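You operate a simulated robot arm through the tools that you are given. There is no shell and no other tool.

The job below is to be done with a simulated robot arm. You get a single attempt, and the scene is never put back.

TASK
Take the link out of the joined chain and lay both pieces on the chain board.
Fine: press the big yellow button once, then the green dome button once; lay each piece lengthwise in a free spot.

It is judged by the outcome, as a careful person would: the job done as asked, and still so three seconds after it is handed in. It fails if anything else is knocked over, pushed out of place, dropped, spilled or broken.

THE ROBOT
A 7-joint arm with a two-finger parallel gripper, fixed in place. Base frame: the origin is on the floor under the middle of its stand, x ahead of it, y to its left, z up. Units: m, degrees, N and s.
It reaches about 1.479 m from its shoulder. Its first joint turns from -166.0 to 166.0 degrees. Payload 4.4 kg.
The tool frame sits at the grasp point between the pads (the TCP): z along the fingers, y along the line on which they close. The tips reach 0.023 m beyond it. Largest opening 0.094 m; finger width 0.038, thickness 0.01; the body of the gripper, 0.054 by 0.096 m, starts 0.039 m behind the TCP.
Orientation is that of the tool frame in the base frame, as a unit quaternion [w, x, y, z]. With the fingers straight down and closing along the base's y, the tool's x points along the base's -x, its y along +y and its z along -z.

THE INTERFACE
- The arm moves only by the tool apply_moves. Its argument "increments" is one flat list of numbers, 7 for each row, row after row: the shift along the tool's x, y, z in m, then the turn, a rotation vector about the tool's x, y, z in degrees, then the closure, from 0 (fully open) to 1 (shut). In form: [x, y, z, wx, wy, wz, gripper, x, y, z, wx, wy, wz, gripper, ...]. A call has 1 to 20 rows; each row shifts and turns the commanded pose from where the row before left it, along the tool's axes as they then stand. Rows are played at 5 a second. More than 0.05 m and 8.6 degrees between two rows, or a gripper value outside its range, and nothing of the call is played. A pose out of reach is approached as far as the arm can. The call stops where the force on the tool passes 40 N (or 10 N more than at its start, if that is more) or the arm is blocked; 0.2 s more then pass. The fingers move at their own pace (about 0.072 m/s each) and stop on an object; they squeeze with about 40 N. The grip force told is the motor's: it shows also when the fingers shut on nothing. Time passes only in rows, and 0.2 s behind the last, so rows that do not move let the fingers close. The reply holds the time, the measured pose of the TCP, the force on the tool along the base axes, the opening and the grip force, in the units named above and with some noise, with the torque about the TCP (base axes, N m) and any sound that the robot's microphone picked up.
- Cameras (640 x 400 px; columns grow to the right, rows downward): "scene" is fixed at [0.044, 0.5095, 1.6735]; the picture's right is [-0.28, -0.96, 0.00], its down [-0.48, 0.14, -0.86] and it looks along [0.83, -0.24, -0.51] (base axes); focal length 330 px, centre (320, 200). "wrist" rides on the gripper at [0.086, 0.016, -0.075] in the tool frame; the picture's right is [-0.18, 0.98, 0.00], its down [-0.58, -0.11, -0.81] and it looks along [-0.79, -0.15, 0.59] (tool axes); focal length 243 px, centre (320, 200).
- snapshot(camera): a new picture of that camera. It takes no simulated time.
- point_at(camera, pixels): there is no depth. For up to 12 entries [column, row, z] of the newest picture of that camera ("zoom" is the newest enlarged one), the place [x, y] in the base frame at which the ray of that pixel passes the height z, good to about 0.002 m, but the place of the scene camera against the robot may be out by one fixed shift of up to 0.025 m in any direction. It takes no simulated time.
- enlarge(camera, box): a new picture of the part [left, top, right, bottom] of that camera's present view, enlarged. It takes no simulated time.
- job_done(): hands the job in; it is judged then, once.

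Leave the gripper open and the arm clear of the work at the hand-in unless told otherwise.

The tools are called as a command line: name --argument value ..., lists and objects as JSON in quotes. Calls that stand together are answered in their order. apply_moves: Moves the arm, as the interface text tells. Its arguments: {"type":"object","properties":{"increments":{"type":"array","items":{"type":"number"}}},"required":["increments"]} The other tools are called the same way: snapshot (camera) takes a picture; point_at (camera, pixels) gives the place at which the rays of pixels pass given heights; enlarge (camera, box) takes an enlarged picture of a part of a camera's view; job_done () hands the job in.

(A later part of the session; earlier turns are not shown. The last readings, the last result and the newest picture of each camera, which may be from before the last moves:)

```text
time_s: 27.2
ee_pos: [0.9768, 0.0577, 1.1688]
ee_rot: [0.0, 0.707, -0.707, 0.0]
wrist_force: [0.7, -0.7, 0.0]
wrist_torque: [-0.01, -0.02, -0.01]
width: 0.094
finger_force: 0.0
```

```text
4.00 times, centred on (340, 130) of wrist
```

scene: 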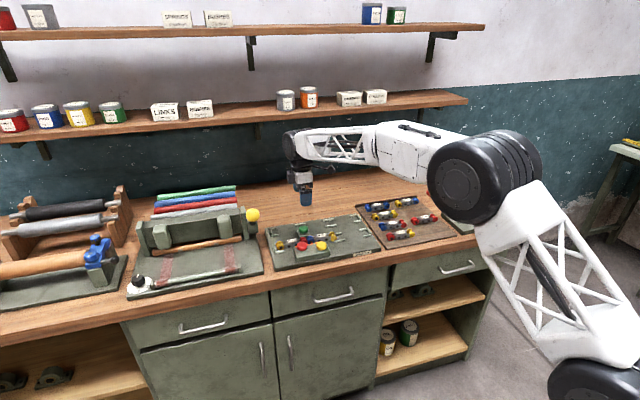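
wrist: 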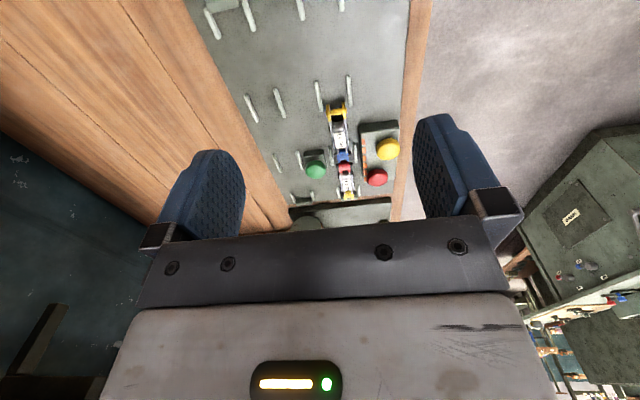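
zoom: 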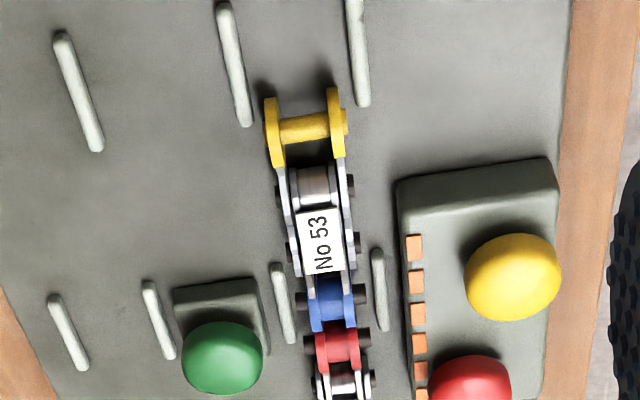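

Rails: tops near z ≈ 0.925, x ≈ 0.952 and 0.996, so the chain's centre line is x ≈ 0.974. No 53 spans y ≈ 0.177 (yellow axle) to 0.267 (blue), with its middle near 0.222. I need the side gap between the chain pins and the button box, so I'll read those pixels.

point_at --camera "zoom" --pixels '[[288, 250, 0.93], [357, 243, 0.93], [400, 240, 0.93], [400, 240, 0.94], [397, 188, 0.93], [397, 188, 0.94], [404, 217, 0.94], [276, 195, 0.93], [352, 185, 0.93], [275, 130, 0.93], [340, 120, 0.93], [376, 250, 0.925]]'

enlarge --camera "wrist" --box '[320, 110, 384, 150]'

```text
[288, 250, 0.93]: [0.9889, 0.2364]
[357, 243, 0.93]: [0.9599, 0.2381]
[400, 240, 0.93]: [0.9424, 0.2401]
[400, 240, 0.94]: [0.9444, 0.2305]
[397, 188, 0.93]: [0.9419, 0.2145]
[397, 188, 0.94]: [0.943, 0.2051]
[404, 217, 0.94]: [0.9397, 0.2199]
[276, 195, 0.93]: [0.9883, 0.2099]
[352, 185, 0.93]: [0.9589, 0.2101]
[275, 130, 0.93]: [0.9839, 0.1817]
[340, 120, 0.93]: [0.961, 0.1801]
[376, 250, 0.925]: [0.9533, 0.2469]
```

```text
10.00 times, centred on (352, 130) of wrist
```

zoom: 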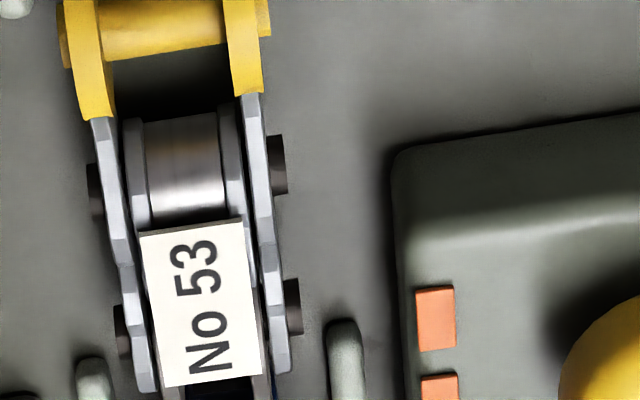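

The pins span x ≈ 0.959 to 0.9885, and the button box's back face is at x ≈ 0.943. That leaves about 16 mm for the 10 mm near finger. I'll partly close to an opening of about 38 mm and go above No 53's middle (0.974, 0.217), still well above it, to check alignment.

apply_moves --increments '[-0.04, 0.0007, 0.03, 0, 0, 0, 0.6, -0.04, 0.0007, 0.03, 0, 0, 0, 0.6, -0.04, 0.0007, 0.03, 0, 0, 0, 0.6, -0.039, 0.0007, 0.03, 0, 0, 0, 0.6, 0, 0, 0.02, 0, 0, 0, 0.6, 0, 0, 0, 0, 0, 0, 0.6, 0, 0, 0, 0, 0, 0, 0.6]'

snapshot --camera "wrist"

enlarge --camera "wrist" --box '[230, 20, 430, 145]'

enlarge --camera "scene" --box '[250, 180, 390, 267]'

```text
time_s: 28.8
ee_pos: [0.9748, 0.2189, 1.0235]
ee_rot: [0.0, 0.707, -0.707, 0.0]
wrist_force: [-0.1, 0.0, 0.9]
wrist_torque: [-0.06, -0.02, 0.02]
width: 0.0376
finger_force: 0.0
```

```text
taken
```

wrist: 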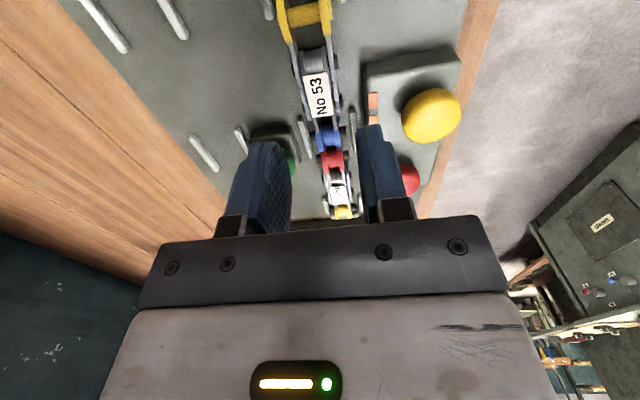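

```text
3.20 times, centred on (330, 82) of wrist
```

zoom: 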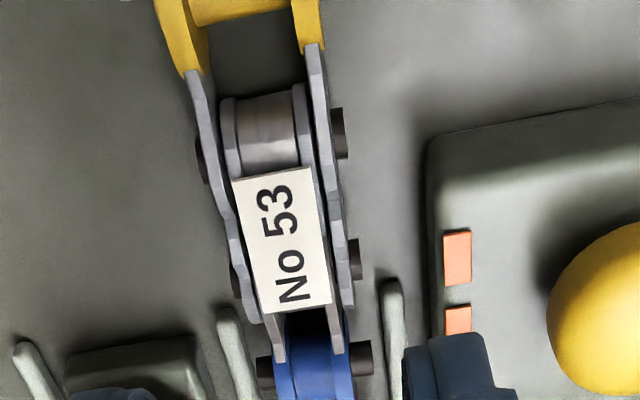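

```text
4.57 times, centred on (320, 224) of scene
```

zoom: 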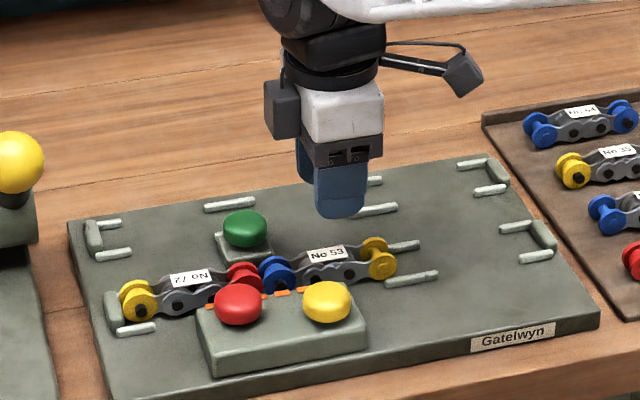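

The piece is directly ahead and below, with its label at zoom (282, 240). I'll read the label and pin positions from this close view to fine-tune.

point_at --camera "wrist" --pixels '[[318.1, 94.5, 0.941], [318.1, 94.5, 0.935], [294.4, 68.9, 0.93], [337.5, 61.6, 0.93], [304.4, 107.6, 0.93], [342, 100.8, 0.93], [311.6, 140, 0.925], [352.5, 107.6, 0.925], [365, 73, 0.94], [330, 140, 0.935]]'

```text
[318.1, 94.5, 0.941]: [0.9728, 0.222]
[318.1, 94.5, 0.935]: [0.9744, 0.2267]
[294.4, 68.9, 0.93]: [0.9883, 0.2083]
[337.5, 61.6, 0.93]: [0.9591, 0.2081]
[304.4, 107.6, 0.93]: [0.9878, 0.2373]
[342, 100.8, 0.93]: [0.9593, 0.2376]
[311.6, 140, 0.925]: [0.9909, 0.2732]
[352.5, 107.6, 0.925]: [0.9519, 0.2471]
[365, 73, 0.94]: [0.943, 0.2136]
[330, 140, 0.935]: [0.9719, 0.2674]
```

The pins are centred at x = 0.9737 and y ≈ 0.223. I'll trim y by 2 mm and lower until the tips are just above the piece (tip z ≈ 0.955), then check the gap.

apply_moves --increments '[-0.002, 0.0005, 0.015, 0, 0, 0, 0.6, 0, 0, 0.015, 0, 0, 0, 0.6, 0, 0, 0.015, 0, 0, 0, 0.6, 0, 0, 0, 0, 0, 0, 0.6]'

snapshot --camera "wrist"

enlarge --camera "wrist" --box '[230, 60, 430, 185]'

enlarge --camera "scene" --box '[280, 205, 360, 255]'

```text
time_s: 29.8
ee_pos: [0.974, 0.2207, 0.9801]
ee_rot: [-0.001, -0.707, 0.707, 0.0]
wrist_force: [0.3, -0.3, 0.3]
wrist_torque: [0.01, -0.01, -0.01]
width: 0.0377
finger_force: 0.1
```

```text
taken
```

wrist: 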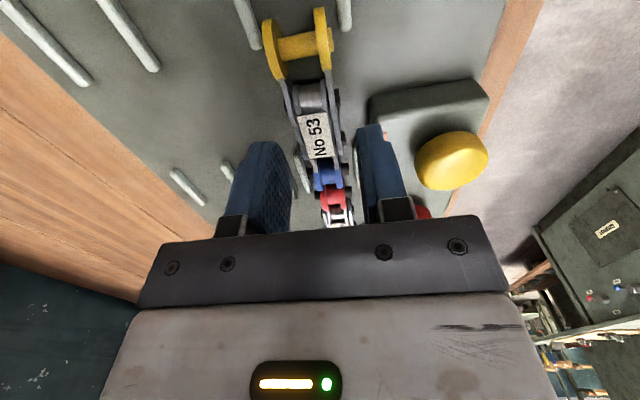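

```text
3.20 times, centred on (330, 122) of wrist
```

zoom: 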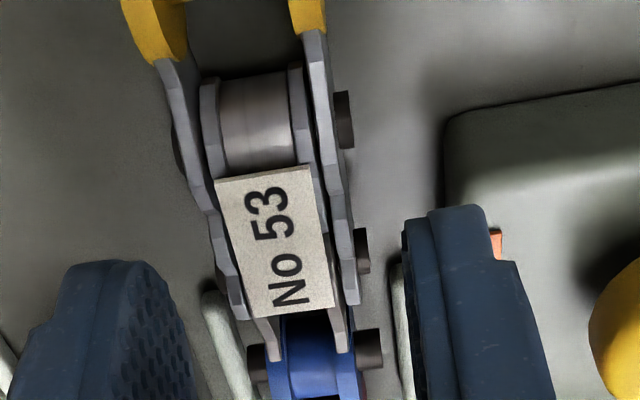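

```text
8.00 times, centred on (320, 230) of scene
```

zoom: 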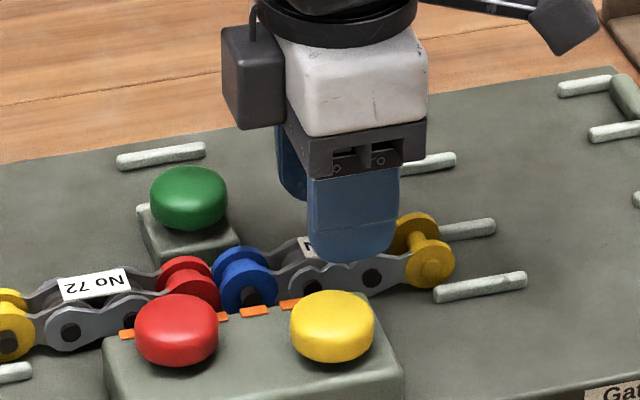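

The tips sit just above the piece. I'll check where the near (right-hand) fingertip edges are against the gap, at tip height.

point_at --camera "wrist" --pixels '[[356, 129, 0.957], [371, 124.5, 0.957], [381.6, 128, 0.957], [380, 124, 0.957], [386, 140, 0.957], [369, 95, 0.94], [370, 95, 0.945], [338, 95, 0.93], [343.5, 124, 0.93]]'

enlarge --camera "wrist" --box '[330, 90, 426, 150]'

```text
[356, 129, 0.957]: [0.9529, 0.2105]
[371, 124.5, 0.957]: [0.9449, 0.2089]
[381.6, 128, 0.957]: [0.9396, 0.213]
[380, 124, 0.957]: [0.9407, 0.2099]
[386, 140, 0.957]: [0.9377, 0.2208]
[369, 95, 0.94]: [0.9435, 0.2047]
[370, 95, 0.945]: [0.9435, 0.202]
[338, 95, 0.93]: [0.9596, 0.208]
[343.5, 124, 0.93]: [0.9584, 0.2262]
```

```text
6.67 times, centred on (378, 120) of wrist
```

zoom: 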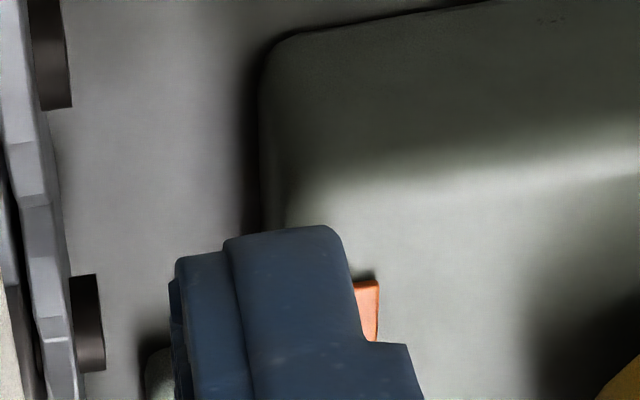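

The near finger appears to reach x ≈ 0.940 to 0.953. I'll check the far (left-hand) finger the same way to see the fingers' true centre.

enlarge --camera "wrist" --box '[215, 110, 311, 170]'

point_at --camera "wrist" --pixels '[[276, 141, 0.957], [254, 142, 0.957], [265, 141, 0.957], [276, 141, 0.96], [254, 142, 0.96]]'

```text
6.67 times, centred on (263, 140) of wrist
```

zoom: 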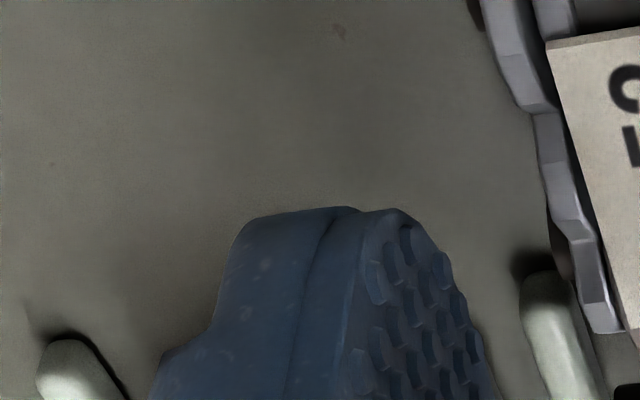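

```text
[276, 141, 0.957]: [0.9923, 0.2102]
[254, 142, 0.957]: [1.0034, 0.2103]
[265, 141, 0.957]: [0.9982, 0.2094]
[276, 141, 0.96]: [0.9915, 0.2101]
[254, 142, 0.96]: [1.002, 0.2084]
```

By image, both fingers are a bit over 11 mm thick and centred at x ≈ 0.973. The slot for the near finger (0.9435 to 0.959) is about 15.5 mm, so I'll narrow the opening to about 33.5 mm and shift 2 mm toward +x. That should centre the near finger in its slot. Then I'll look again before lowering.

apply_moves --increments '[0, -0.002, 0, 0, 0, 0, 0.643, 0, 0, 0, 0, 0, 0, 0.643, 0, 0, 0, 0, 0, 0, 0.643]'

snapshot --camera "wrist"

enlarge --camera "wrist" --box '[250, 80, 410, 180]'

```text
time_s: 30.6
ee_pos: [0.9765, 0.2207, 0.9809]
ee_rot: [-0.001, -0.706, 0.708, 0.0]
wrist_force: [-0.6, -0.6, -0.4]
wrist_torque: [0.01, -0.02, 0.02]
width: 0.0336
finger_force: 0.1
```

```text
taken
```

wrist: 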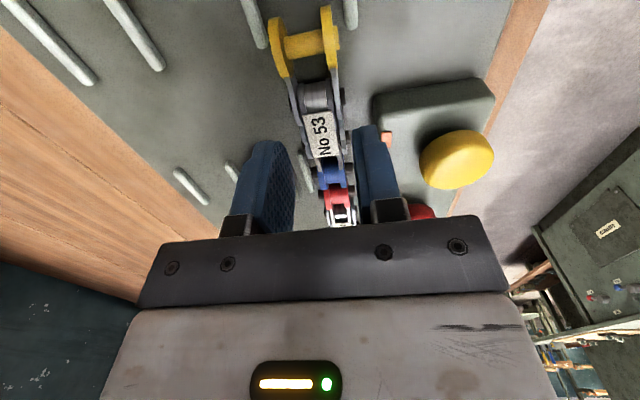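

```text
4.00 times, centred on (330, 130) of wrist
```

zoom: 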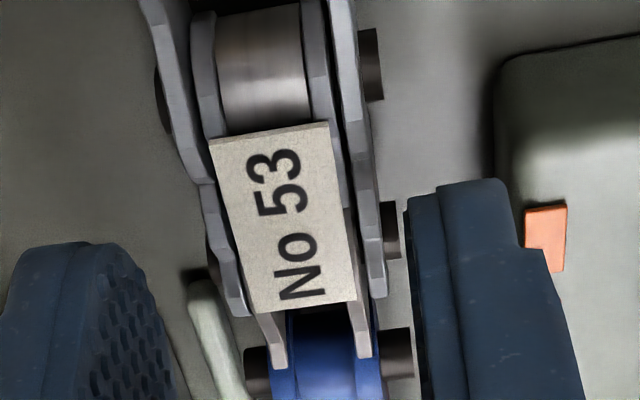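

I'll read the edges again: near finger inner at zoom (405, 212) and outer at (510, 188), pin ends at (383, 80) and (399, 230), box edge at (497, 120).

point_at --camera "zoom" --pixels '[[407, 200, 0.957], [505, 185, 0.957], [512, 200, 0.957], [383, 80, 0.93], [399, 230, 0.93], [497, 120, 0.94], [497, 150, 0.945], [100, 245, 0.957], [15, 265, 0.957], [155, 100, 0.93], [207, 262, 0.93]]'

```text
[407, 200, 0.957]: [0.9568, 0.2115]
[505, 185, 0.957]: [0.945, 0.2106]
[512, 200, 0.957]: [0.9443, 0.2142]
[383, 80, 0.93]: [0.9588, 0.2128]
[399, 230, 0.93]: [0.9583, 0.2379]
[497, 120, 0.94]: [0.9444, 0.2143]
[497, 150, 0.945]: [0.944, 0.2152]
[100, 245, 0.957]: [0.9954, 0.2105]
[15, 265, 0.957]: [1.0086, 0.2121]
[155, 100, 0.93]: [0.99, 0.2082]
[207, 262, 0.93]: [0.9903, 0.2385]
```

By image the near finger fits its slot with about 1 to 2 mm each side. I'll open by 2 mm more to balance the margins, then descend slowly in 3 mm steps and watch the force.

apply_moves --increments '[0, 0, 0, 0, 0, 0, 0.622, 0, 0, 0.003, 0, 0, 0, 0.622, 0, 0, 0.003, 0, 0, 0, 0.622, 0, 0, 0.003, 0, 0, 0, 0.622, 0, 0, 0.003, 0, 0, 0, 0.622]'

enlarge --camera "wrist" --box '[250, 80, 410, 180]'

```text
time_s: 31.8
ee_pos: [0.9762, 0.221, 0.9691]
ee_rot: [0.0, -0.707, 0.707, 0.0]
wrist_force: [0.1, 0.5, -0.1]
wrist_torque: [-0.05, 0.03, 0.01]
width: 0.0355
finger_force: 0.1
```

```text
4.00 times, centred on (330, 130) of wrist
```

zoom: 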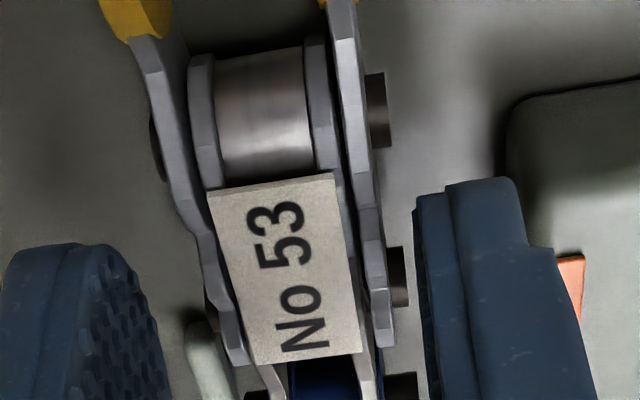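

Tips are at z ≈ 0.946 with no contact. I'll measure again at this closer range before entering the slot.

snapshot --camera "wrist"

point_at --camera "zoom" --pixels '[[415, 205, 0.952], [515, 183, 0.952], [522, 205, 0.952], [388, 110, 0.93], [407, 275, 0.93], [508, 130, 0.945], [506, 160, 0.945], [508, 130, 0.94], [85, 246, 0.952], [5, 270, 0.952]]'

enlarge --camera "wrist" --box '[340, 95, 404, 135]'

```text
taken
```

wrist: 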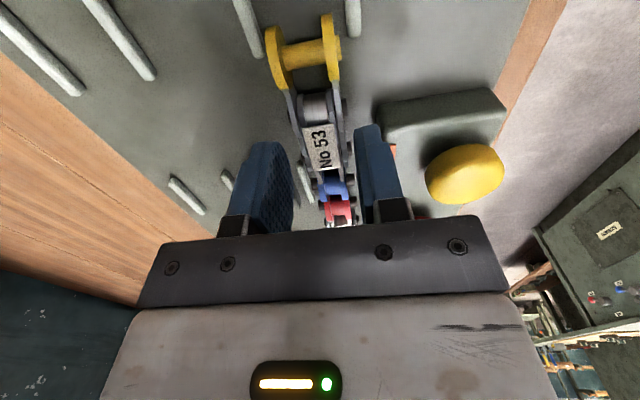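

```text
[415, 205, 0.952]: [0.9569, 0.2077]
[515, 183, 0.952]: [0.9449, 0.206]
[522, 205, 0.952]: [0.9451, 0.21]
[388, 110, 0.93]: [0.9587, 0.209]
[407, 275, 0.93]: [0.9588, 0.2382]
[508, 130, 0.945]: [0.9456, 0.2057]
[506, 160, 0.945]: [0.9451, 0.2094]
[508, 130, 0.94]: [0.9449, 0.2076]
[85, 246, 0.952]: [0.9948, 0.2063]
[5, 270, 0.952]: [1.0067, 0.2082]
```

```text
10.00 times, centred on (372, 115) of wrist
```

zoom: 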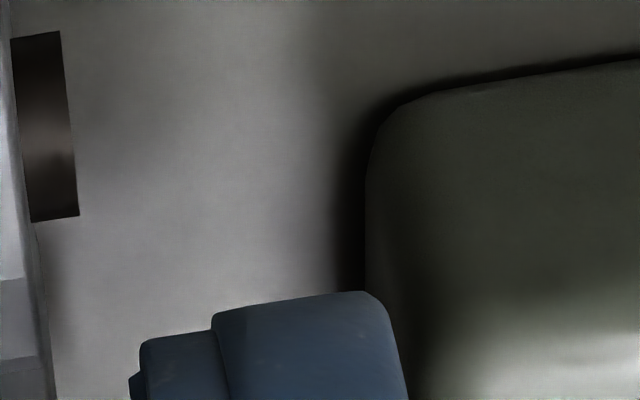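

The near finger spans 0.945 to 0.957 and the slot is 0.945 to 0.9588. I'll shift 1 mm toward +x to centre it, then descend in 2 mm steps.

apply_moves --increments '[0, -0.001, 0, 0, 0, 0, 0.622, 0, 0, 0.002, 0, 0, 0, 0.622, 0, 0, 0.002, 0, 0, 0, 0.622, 0, 0, 0.002, 0, 0, 0, 0.622]'

enlarge --camera "wrist" --box '[250, 80, 410, 180]'

```text
time_s: 32.8
ee_pos: [0.9785, 0.2201, 0.9631]
ee_rot: [0.0, -0.707, 0.707, 0.0]
wrist_force: [0.6, -0.2, 0.9]
wrist_torque: [-0.01, -0.03, 0.0]
width: 0.0355
finger_force: 0.1
```

```text
4.00 times, centred on (330, 130) of wrist
```

zoom: 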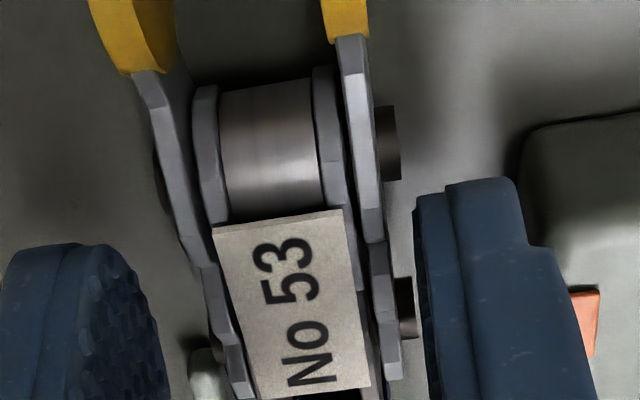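

Tips are at z ≈ 0.940 and clear of both sides with no force. I'll continue down.

apply_moves --increments '[0, 0, 0.002, 0, 0, 0, 0.622, 0, 0, 0.002, 0, 0, 0, 0.622, 0, 0, 0.002, 0, 0, 0, 0.622, 0, 0, 0.002, 0, 0, 0, 0.622]'

enlarge --camera "wrist" --box '[250, 80, 410, 180]'

```text
time_s: 33.8
ee_pos: [0.9778, 0.222, 0.9565]
ee_rot: [0.0, 0.707, -0.707, 0.0]
wrist_force: [-0.7, 0.1, 0.1]
wrist_torque: [0.02, -0.01, -0.02]
width: 0.0358
finger_force: 0.0
```

```text
4.00 times, centred on (330, 130) of wrist
```

zoom: 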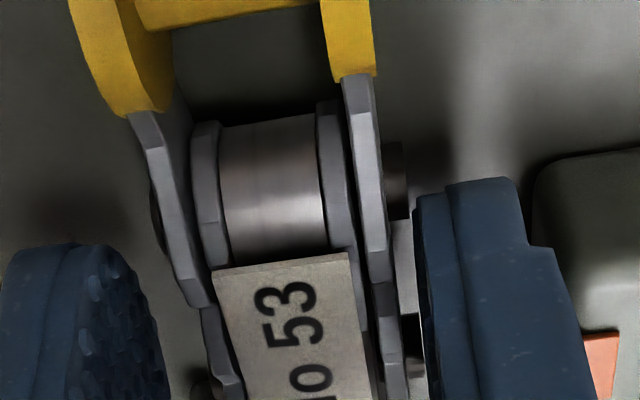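

Tips are now between the box and the pins, with no contact force. I'll go 8 mm lower so the pads cover the pins.

apply_moves --increments '[0, 0, 0.002, 0, 0, 0, 0.622, 0, 0, 0.002, 0, 0, 0, 0.622, 0, 0, 0.002, 0, 0, 0, 0.622, 0, 0, 0.002, 0, 0, 0, 0.622]'

enlarge --camera "wrist" --box '[230, 60, 430, 185]'

enlarge --camera "scene" --box '[280, 205, 360, 255]'

```text
time_s: 34.8
ee_pos: [0.9788, 0.2202, 0.948]
ee_rot: [0.0, 0.707, -0.707, -0.001]
wrist_force: [-0.3, 0.5, 0.0]
wrist_torque: [0.01, -0.02, -0.01]
width: 0.0357
finger_force: 0.1
```

```text
3.20 times, centred on (330, 122) of wrist
```

zoom: 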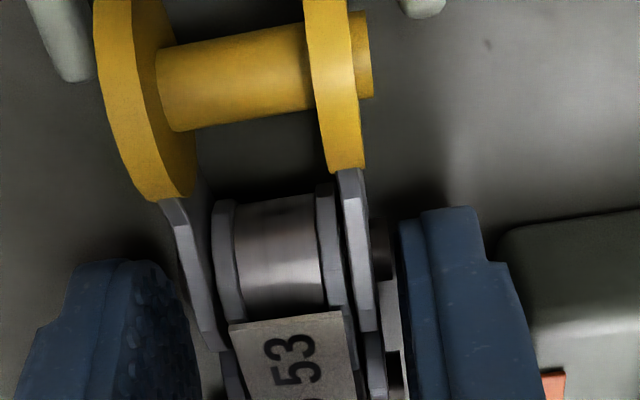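

```text
8.00 times, centred on (320, 230) of scene
```

zoom: 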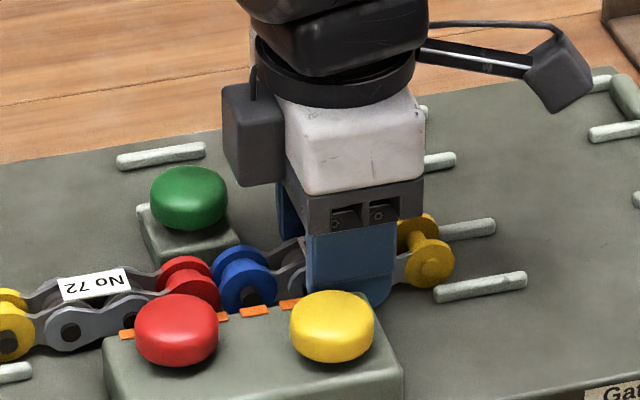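

Pads are beside the pins. I'll lower 2 mm more, then close while shifting the tool 3 mm toward −x, so the far finger comes in and the piece isn't pushed sideways.

apply_moves --increments '[0, 0, 0.002, 0, 0, 0, 0.622, 0, 0.001, 0, 0, 0, 0, 0.643, 0, 0.001, 0, 0, 0, 0, 0.664, 0, 0.001, 0, 0, 0, 0, 0.68, 0, 0, 0, 0, 0, 0, 0.68]'

enlarge --camera "wrist" --box '[230, 60, 430, 185]'

```text
time_s: 36.0
ee_pos: [0.975, 0.2199, 0.9471]
ee_rot: [0.0, 0.708, -0.707, 0.0]
wrist_force: [1.3, 0.2, 0.4]
wrist_torque: [0.02, -0.01, 0.0]
width: 0.0307
finger_force: 0.9
```

```text
3.20 times, centred on (330, 122) of wrist
```

zoom: 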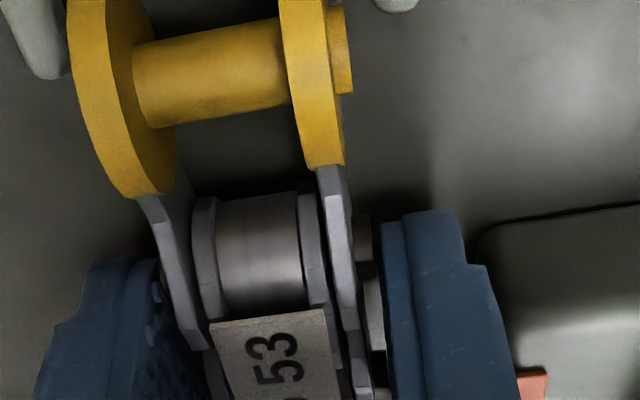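

The opening is 30.7 mm and contact is just starting, with little side force. I'll close fully to grip and wait.

apply_moves --increments '[0, 0, 0, 0, 0, 0, 0.75, 0, 0, 0, 0, 0, 0, 1, 0, 0, 0, 0, 0, 0, 1, 0, 0, 0, 0, 0, 0, 1]'

enlarge --camera "wrist" --box '[230, 60, 430, 185]'

enlarge --camera "scene" --box '[280, 205, 360, 255]'

```text
time_s: 37.0
ee_pos: [0.9745, 0.2205, 0.9466]
ee_rot: [0.0, -0.707, 0.707, 0.0]
wrist_force: [-0.6, 0.6, 0.3]
wrist_torque: [0.02, 0.0, 0.03]
width: 0.0297
finger_force: 39.6
```

```text
3.20 times, centred on (330, 122) of wrist
```

zoom: 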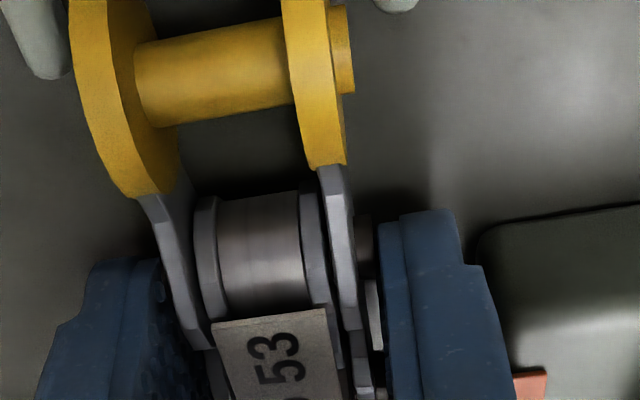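

```text
8.00 times, centred on (320, 230) of scene
```

zoom: 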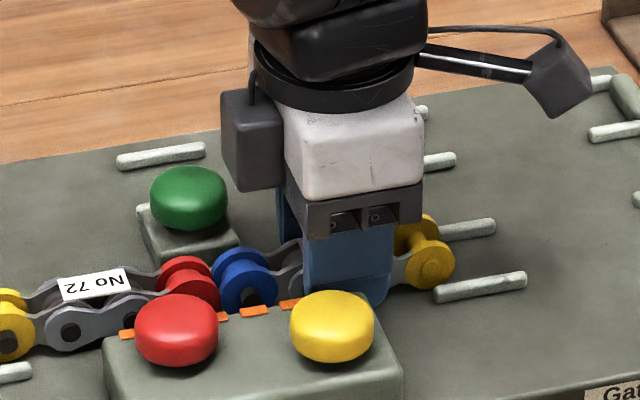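

It's gripped: opening 29.7 mm, 39.6 N. I'll lift straight up slowly and check that No 72 stays put.

apply_moves --increments '[0, 0, -0.003, 0, 0, 0, 1, 0, 0, -0.003, 0, 0, 0, 1, 0, 0, -0.005, 0, 0, 0, 1, 0, 0, -0.008, 0, 0, 0, 1, 0, 0, 0, 0, 0, 0, 1]'

enlarge --camera "scene" --box '[280, 205, 360, 255]'

```text
time_s: 38.2
ee_pos: [0.9764, 0.2211, 0.965]
ee_rot: [0.0, -0.707, 0.707, 0.0]
wrist_force: [1.1, -0.1, -1.5]
wrist_torque: [0.01, 0.0, 0.02]
width: 0.0296
finger_force: 39.9
```

```text
8.00 times, centred on (320, 230) of scene
```

zoom: 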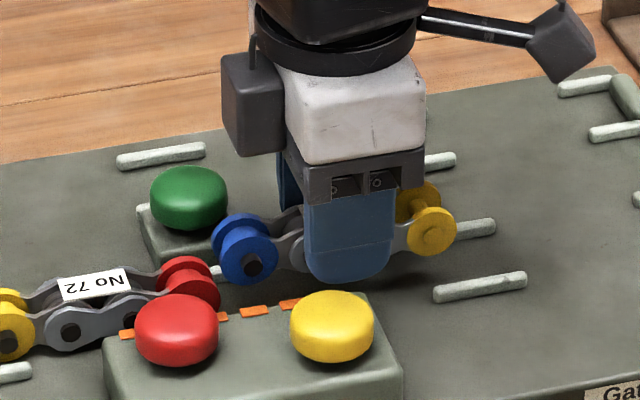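

No 53 is up clear and No 72 hasn't moved. I'll raise to a safe height and travel to the board, over the free third-row spot near (1.072, −0.222).

apply_moves --increments '[0, 0, -0.03, 0, 0, 0, 1, 0, 0, -0.04, 0, 0, 0, 1, 0, 0, -0.045, 0, 0, 0, 1, 0.03, 0, 0, 0, 0, 0, 1, 0.04, -0.01, 0, 0, 0, 0, 1, 0.04, -0.01, 0, 0, 0, 0, 1, 0.04, -0.01, 0, 0, 0, 0, 1, 0.04, -0.01, 0, 0, 0, 0, 1, 0.04, -0.01, 0, 0, 0, 0, 1, 0.04, -0.01, 0, 0, 0, 0, 1, 0.04, -0.01, 0, 0, 0, 0, 1, 0.04, -0.01, 0, 0, 0, 0, 1, 0.04, -0.01, 0, 0, 0, 0, 1, 0.03, -0.007, 0, 0, 0, 0, 1, 0.02, 0, 0, 0, 0, 0, 1, 0, 0, 0, 0, 0, 0, 1]'

snapshot --camera "wrist"

snapshot --camera "scene"

```text
time_s: 41.6
ee_pos: [1.0705, -0.2178, 1.0792]
ee_rot: [0.0, 0.707, -0.707, 0.001]
wrist_force: [-0.1, -0.6, -1.7]
wrist_torque: [0.0, 0.01, 0.0]
width: 0.0298
finger_force: 40.2
```

```text
taken
```

wrist: 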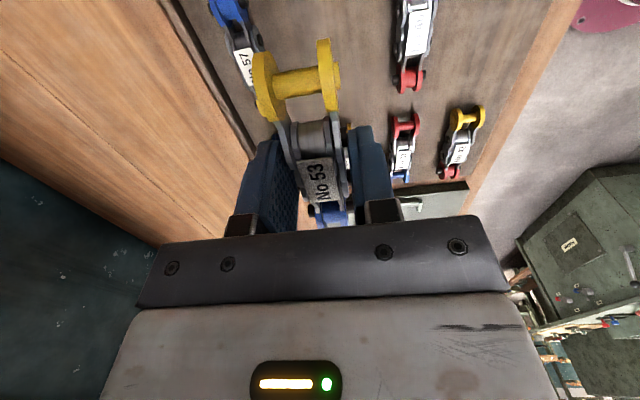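

```text
taken
```

scene: 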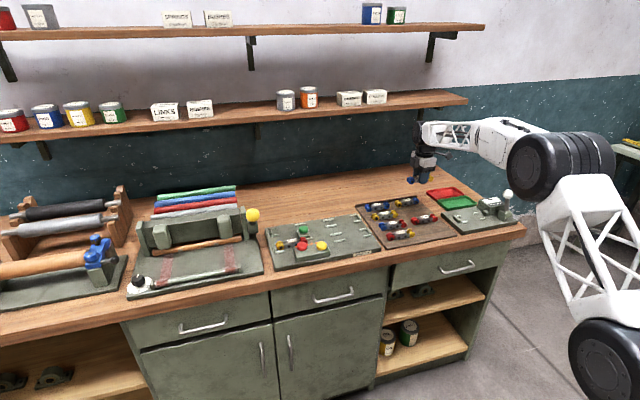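

I'm holding No 53 over the board: No 57 is at the left of the wrist view (245, 65), No 46 at the right (415, 40). My earlier board coordinates assumed a guessed height, so I'll re-measure the neighbours now from two heights.

enlarge --camera "wrist" --box '[190, 0, 490, 187]'

point_at --camera "wrist" --pixels '[[245, 68, 0.9], [245, 68, 0.93], [418, 32, 0.9], [418, 32, 0.93], [403, 158, 0.9], [403, 158, 0.93], [459, 150, 0.9], [459, 150, 0.93], [467, 187, 0.9]]'

```text
2.13 times, centred on (340, 94) of wrist
```

zoom: 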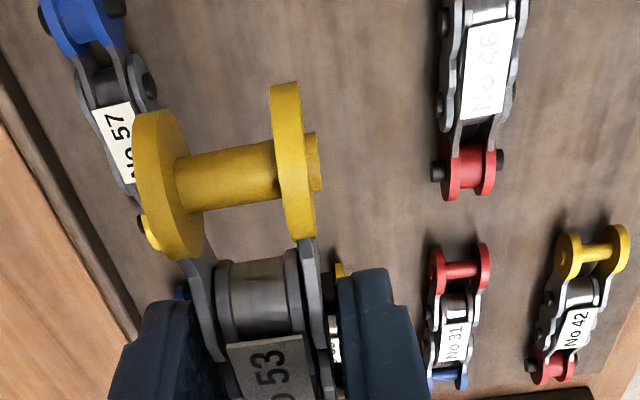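

```text
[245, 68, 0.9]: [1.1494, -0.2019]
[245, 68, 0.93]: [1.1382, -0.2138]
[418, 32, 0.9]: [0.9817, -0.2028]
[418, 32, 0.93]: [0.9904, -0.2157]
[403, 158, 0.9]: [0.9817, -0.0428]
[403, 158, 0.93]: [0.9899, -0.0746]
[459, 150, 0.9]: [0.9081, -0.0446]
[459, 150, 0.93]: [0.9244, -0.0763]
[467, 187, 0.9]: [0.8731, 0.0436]
```

The board pieces' labels are at z ≈ 0.928 (about 13 mm lower than on the plate), No 46 centred at (0.990, −0.215) and No 57 at (1.138, −0.214). So the free row-3 spot is at about (1.064, −0.214). I'll trim to TCP (1.064, −0.216) and lower part-way.

apply_moves --increments '[-0.002, 0.007, 0.02, 0, 0, 0, 1, 0, 0, 0.03, 0, 0, 0, 1, 0, 0, 0.03, 0, 0, 0, 1, 0, 0, 0.02, 0, 0, 0, 1, 0, 0, 0, 0, 0, 0, 1]'

snapshot --camera "wrist"

enlarge --camera "scene" --box '[350, 160, 510, 260]'

```text
time_s: 42.8
ee_pos: [1.0652, -0.2173, 0.9767]
ee_rot: [0.0, -0.707, 0.708, 0.0]
wrist_force: [-0.1, 0.4, -2.0]
wrist_torque: [-0.02, -0.03, -0.02]
width: 0.0297
finger_force: 40.2
```

```text
taken
```

wrist: 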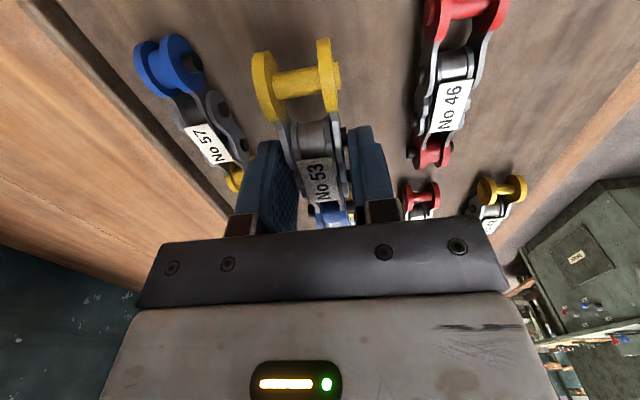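

```text
4.00 times, centred on (430, 210) of scene
```

zoom: 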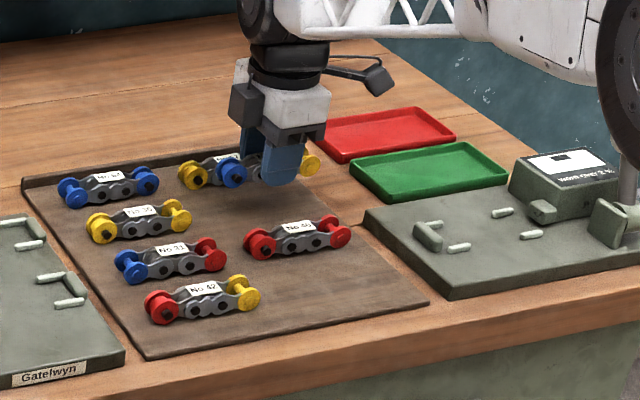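

The piece hovers over the free spot between No 46 and No 57. I'll check the neighbours' positions once more from here.

point_at --camera "wrist" --pixels '[[450, 105, 0.928], [208, 145, 0.928], [296, 80, 0.961], [314, 180, 0.97], [433, 150, 0.92], [168, 62, 0.92], [417, 200, 0.92], [500, 188, 0.92]]'

```text
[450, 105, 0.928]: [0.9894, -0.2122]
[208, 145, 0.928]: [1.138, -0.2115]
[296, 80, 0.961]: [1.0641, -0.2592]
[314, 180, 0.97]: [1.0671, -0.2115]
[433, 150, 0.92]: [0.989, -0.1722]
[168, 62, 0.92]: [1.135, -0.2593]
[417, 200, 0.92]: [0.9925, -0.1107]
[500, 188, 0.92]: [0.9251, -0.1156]
```

The neighbours are at (0.989, −0.212) and (1.138, −0.212), and the held piece is centred at about (1.065, −0.212). That's right in the free spot. I'll lower to just above the board.

apply_moves --increments '[0, 0, 0.015, 0, 0, 0, 1, 0, 0, 0.012, 0, 0, 0, 1, 0, 0, 0.006, 0, 0, 0, 1, 0, 0, 0, 0, 0, 0, 1]'

enlarge --camera "scene" --box '[370, 170, 450, 220]'

```text
time_s: 43.8
ee_pos: [1.0633, -0.2159, 0.946]
ee_rot: [0.0, -0.707, 0.707, 0.0]
wrist_force: [-0.3, 0.3, -2.1]
wrist_torque: [0.0, -0.01, -0.02]
width: 0.0297
finger_force: 40.0
```

```text
8.00 times, centred on (410, 195) of scene
```

zoom: 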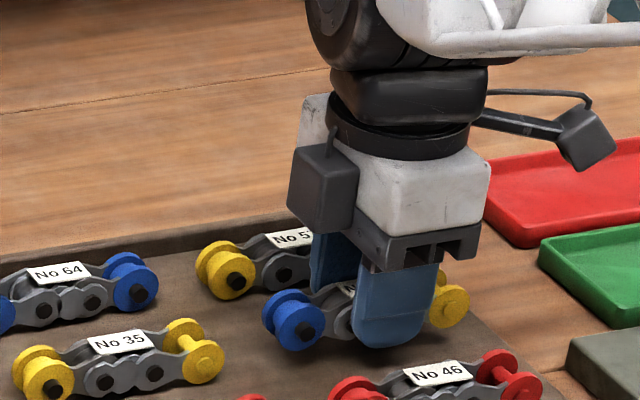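

There's no contact yet (force z −2.1 N is the piece's weight). I'll go down in 2 mm steps and watch for the weight coming off.

apply_moves --increments '[0, 0, 0.002, 0, 0, 0, 1, 0, 0, 0.002, 0, 0, 0, 1, 0, 0, 0.002, 0, 0, 0, 1, 0, 0, 0.002, 0, 0, 0, 1]'

```text
time_s: 44.8
ee_pos: [1.0639, -0.2161, 0.9385]
ee_rot: [0.0, -0.707, 0.707, -0.001]
wrist_force: [0.0, -0.7, -2.2]
wrist_torque: [0.02, -0.03, 0.02]
width: 0.0296
finger_force: 39.7
```

Still no contact. I'll continue in 1 to 1.5 mm steps.

apply_moves --increments '[0, 0, 0.0015, 0, 0, 0, 1, 0, 0, 0.0015, 0, 0, 0, 1]'

enlarge --camera "scene" --box '[370, 170, 450, 220]'

```text
time_s: 45.4
ee_pos: [1.0635, -0.2166, 0.9354]
ee_rot: [0.0, -0.707, 0.708, 0.0]
wrist_force: [-0.5, -1.1, -1.9]
wrist_torque: [0.01, 0.02, 0.01]
width: 0.0296
finger_force: 39.2
```

```text
8.00 times, centred on (410, 195) of scene
```

zoom: 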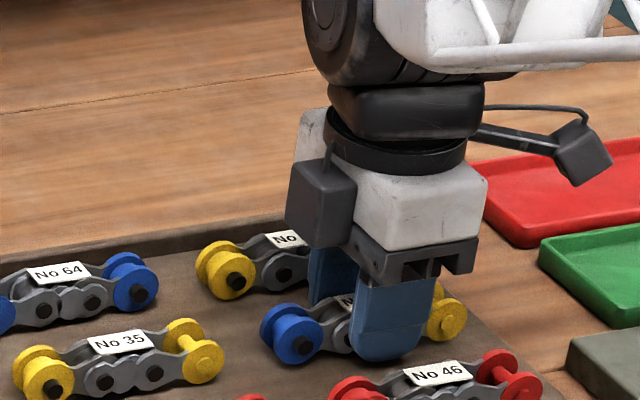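

apply_moves --increments '[0, 0, 0.001, 0, 0, 0, 1, 0, 0, 0.001, 0, 0, 0, 1]'

```text
time_s: 46.0
ee_pos: [1.0634, -0.2174, 0.9358]
ee_rot: [0.0, 0.708, -0.707, 0.0]
wrist_force: [1.0, 1.5, 2.9]
wrist_torque: [0.12, 0.05, -0.03]
width: 0.0296
finger_force: 40.0
```

The force jumped to +2.9 N, so the piece is resting on the board. I'll release gradually to about 45 mm opening.

apply_moves --increments '[0, 0, 0, 0, 0, 0, 0.68, 0, 0, 0, 0, 0, 0, 0.65, 0, 0, 0, 0, 0, 0, 0.6, 0, 0, 0, 0, 0, 0, 0.52, 0, 0, 0, 0, 0, 0, 0.52]'

enlarge --camera "wrist" --box '[230, 60, 430, 185]'

enlarge --camera "scene" --box '[370, 170, 450, 220]'

```text
time_s: 47.2
ee_pos: [1.0646, -0.2183, 0.9354]
ee_rot: [0.0, 0.707, -0.707, 0.0]
wrist_force: [0.0, -0.3, -0.1]
wrist_torque: [0.01, 0.01, 0.0]
width: 0.0449
finger_force: 0.1
```

```text
3.20 times, centred on (330, 122) of wrist
```

zoom: 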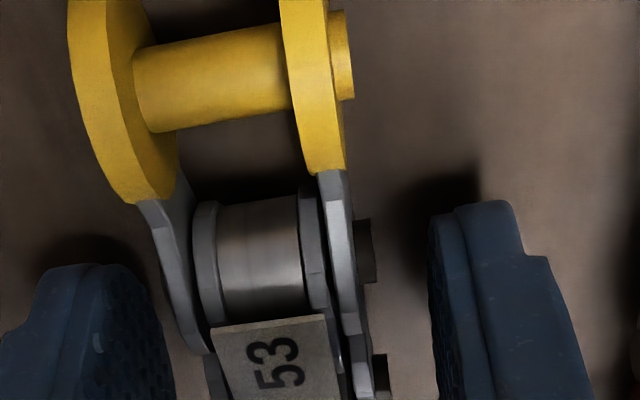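

```text
8.00 times, centred on (410, 195) of scene
```

zoom: 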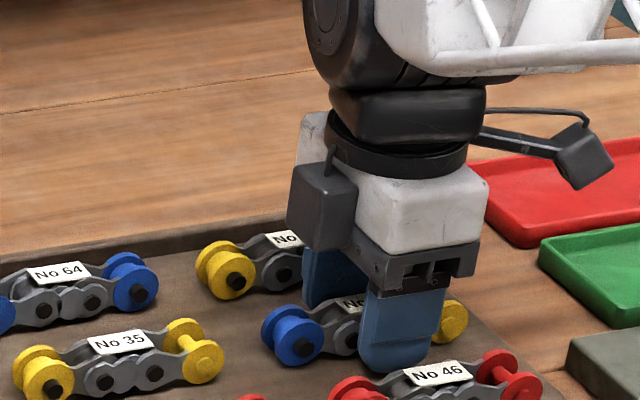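

No 53 is released and lying on the board. I'll rise straight up.

apply_moves --increments '[0, 0, -0.005, 0, 0, 0, 0.52, 0, 0, -0.01, 0, 0, 0, 0.52, 0, 0, -0.02, 0, 0, 0, 0.52, 0, 0, -0.03, 0, 0, 0, 0.52, 0, 0, -0.04, 0, 0, 0, 0.52, 0, 0, -0.04, 0, 0, 0, 0.52, 0, 0, 0, 0, 0, 0, 0.52]'

snapshot --camera "wrist"

enlarge --camera "scene" --box '[350, 160, 510, 260]'

```text
time_s: 48.8
ee_pos: [1.0646, -0.2183, 1.0781]
ee_rot: [0.0, -0.707, 0.708, 0.0]
wrist_force: [0.0, 0.4, 0.3]
wrist_torque: [-0.01, 0.03, 0.01]
width: 0.0452
finger_force: 0.1
```

```text
taken
```

wrist: 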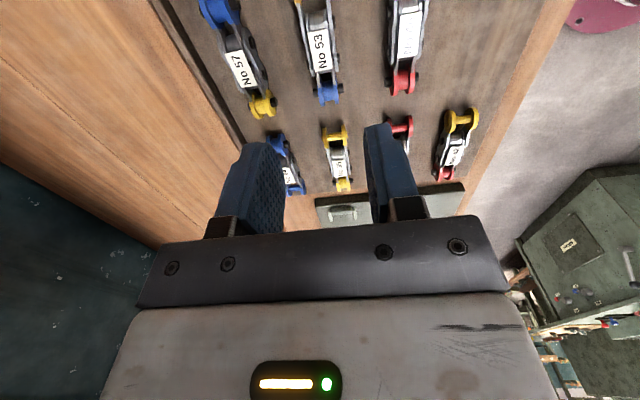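

```text
4.00 times, centred on (430, 210) of scene
```

zoom: 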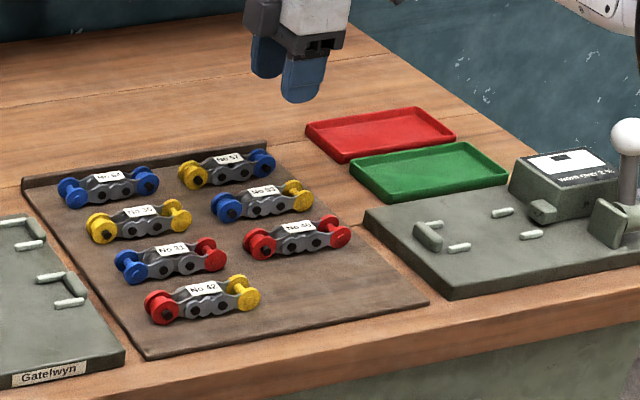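

No 53 is lying neatly in its spot and nothing else moved. I'll travel back to the plate for No 72 and look at it from above the plate at the same height.

apply_moves --increments '[-0.04, 0.009, 0, 0, 0, 0, 0.3, -0.04, 0.009, 0, 0, 0, 0, 0, -0.04, 0.009, 0, 0, 0, 0, 0, -0.04, 0.009, 0, 0, 0, 0, 0, -0.04, 0.009, 0, 0, 0, 0, 0, -0.04, 0.009, 0, 0, 0, 0, 0, -0.04, 0.009, 0, 0, 0, 0, 0, -0.04, 0.009, 0, 0, 0, 0, 0, -0.04, 0.009, 0, 0, 0, 0, 0, -0.04, 0.009, 0, 0, 0, 0, 0, -0.018, 0, 0, 0, 0, 0, 0, 0, 0, 0, 0, 0, 0, 0]'

snapshot --camera "wrist"

enlarge --camera "wrist" --box '[240, 90, 416, 200]'

```text
time_s: 51.4
ee_pos: [0.974, 0.2011, 1.0796]
ee_rot: [0.0, 0.707, -0.707, 0.0]
wrist_force: [0.5, -0.4, -0.3]
wrist_torque: [-0.02, 0.0, -0.02]
width: 0.094
finger_force: 0.1
```

```text
taken
```

wrist: 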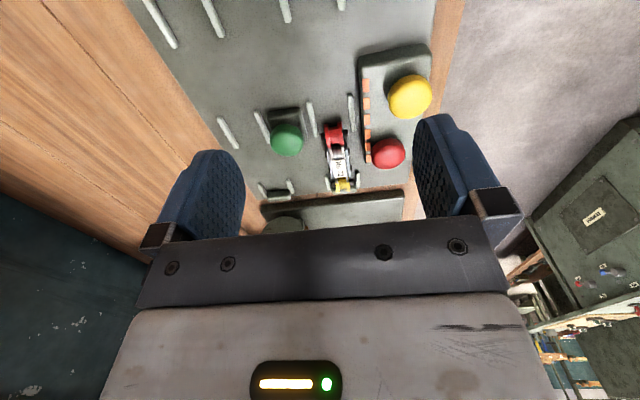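

```text
3.64 times, centred on (328, 145) of wrist
```

zoom: 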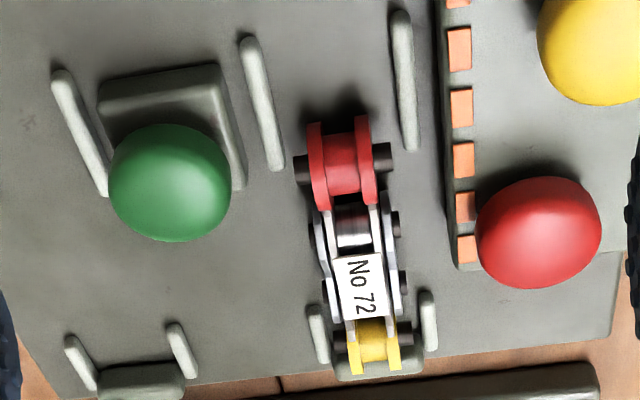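

I see No 72: red end near, label in the middle at zoom (360, 287), yellow end in the U-holder. I'll read coordinates for pins, rails and the box end.

point_at --camera "zoom" --pixels '[[360, 287, 0.941], [316, 232, 0.93], [398, 225, 0.93], [325, 293, 0.93], [405, 285, 0.93], [270, 167, 0.925], [412, 147, 0.925], [315, 307, 0.925], [427, 292, 0.925], [457, 268, 0.943], [447, 220, 0.943], [343, 165, 0.935]]'

enlarge --camera "wrist" --box '[300, 130, 396, 190]'

```text
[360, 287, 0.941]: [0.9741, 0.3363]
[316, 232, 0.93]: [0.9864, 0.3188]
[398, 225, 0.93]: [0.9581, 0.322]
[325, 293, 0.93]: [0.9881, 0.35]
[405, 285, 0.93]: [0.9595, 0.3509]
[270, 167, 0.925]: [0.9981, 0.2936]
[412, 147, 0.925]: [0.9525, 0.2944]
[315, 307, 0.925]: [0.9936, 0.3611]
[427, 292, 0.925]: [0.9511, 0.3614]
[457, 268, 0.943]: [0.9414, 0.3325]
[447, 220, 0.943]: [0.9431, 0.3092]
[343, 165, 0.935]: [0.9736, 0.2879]
```

```text
6.67 times, centred on (348, 160) of wrist
```

zoom: 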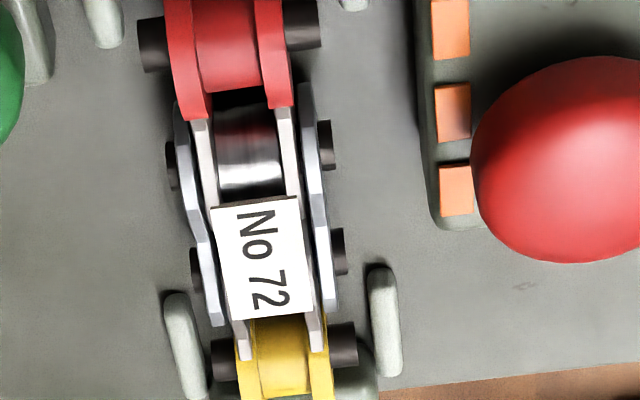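

No 72's pins are at y ≈ 0.3205 and 0.3505 (middle 0.3355), x ≈ 0.9585 to 0.9875, so its centre is x ≈ 0.973. The box side is at x ≈ 0.9425 up to y = 0.333, and the rails leave y = 0.294 to 0.361 free. Before lowering here, I'll check the neighbouring fixture's knob and post for clearance.

enlarge --camera "scene" --box '[130, 180, 330, 305]'

point_at --camera "scene" --pixels '[[252.5, 214.5, 0.95], [252.5, 214.5, 1.0], [252.5, 214.5, 1.05], [258, 235, 0.95], [258, 235, 1.0]]'

```text
3.20 times, centred on (230, 242) of scene
```

zoom: 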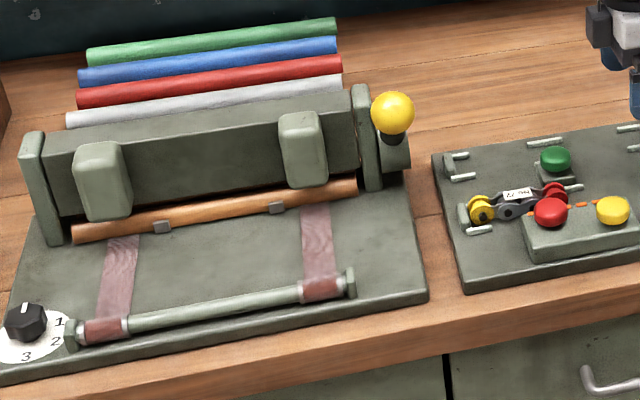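

```text
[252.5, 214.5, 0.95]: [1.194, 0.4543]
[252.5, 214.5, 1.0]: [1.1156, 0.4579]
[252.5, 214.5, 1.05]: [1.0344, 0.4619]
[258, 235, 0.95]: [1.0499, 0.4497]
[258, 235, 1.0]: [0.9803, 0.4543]
```

The knob is at y ≈ 0.455, far enough from the gripper. I'll move above No 72 at (0.976, 0.335) with the opening at 35.5 mm, tips still above the buttons' level.

apply_moves --increments '[-0.04, -0.0005, 0, 0, 0, 0, 0.622, -0.04, -0.0005, 0.01, 0, 0, 0, 0.622, -0.04, -0.0005, 0.02, 0, 0, 0, 0.622, -0.014, -0.0005, 0.03, 0, 0, 0, 0.622, 0, 0, 0, 0, 0, 0, 0.622, 0, 0, 0, 0, 0, 0, 0.622]'

snapshot --camera "wrist"

enlarge --camera "wrist" --box '[230, 20, 430, 145]'

```text
time_s: 52.8
ee_pos: [0.9748, 0.3369, 1.0194]
ee_rot: [0.0, -0.707, 0.707, 0.0]
wrist_force: [-0.1, 0.0, -0.1]
wrist_torque: [0.01, -0.05, 0.01]
width: 0.0356
finger_force: 0.1
```

```text
taken
```

wrist: 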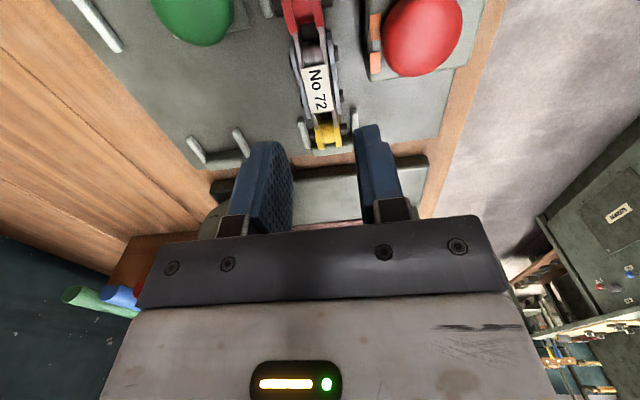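

```text
3.20 times, centred on (330, 82) of wrist
```

zoom: 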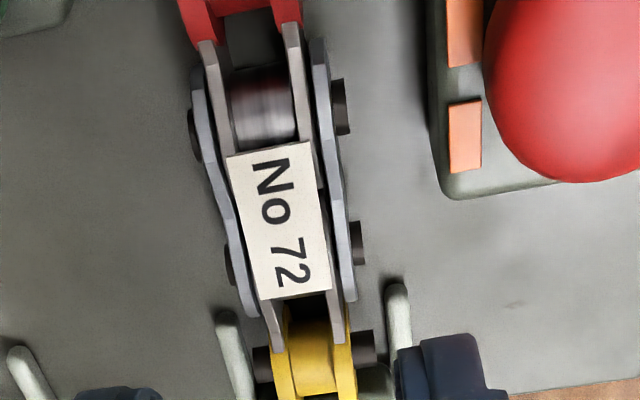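

I'll read the close-up positions of No 72's pins, the box edge and the rails.

point_at --camera "zoom" --pixels '[[279, 220, 0.941], [350, 108, 0.93], [364, 243, 0.93], [188, 130, 0.93], [226, 265, 0.93], [433, 100, 0.943], [435, 150, 0.943], [450, 198, 0.943], [397, 285, 0.925], [225, 312, 0.925]]'

```text
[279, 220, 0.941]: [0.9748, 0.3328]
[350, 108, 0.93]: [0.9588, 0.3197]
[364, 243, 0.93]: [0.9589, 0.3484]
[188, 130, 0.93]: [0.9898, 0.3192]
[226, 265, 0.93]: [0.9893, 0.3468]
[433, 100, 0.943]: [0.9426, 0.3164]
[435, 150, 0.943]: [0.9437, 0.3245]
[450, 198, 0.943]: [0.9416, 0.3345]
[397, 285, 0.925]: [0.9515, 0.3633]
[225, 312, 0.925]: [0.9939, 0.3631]
```

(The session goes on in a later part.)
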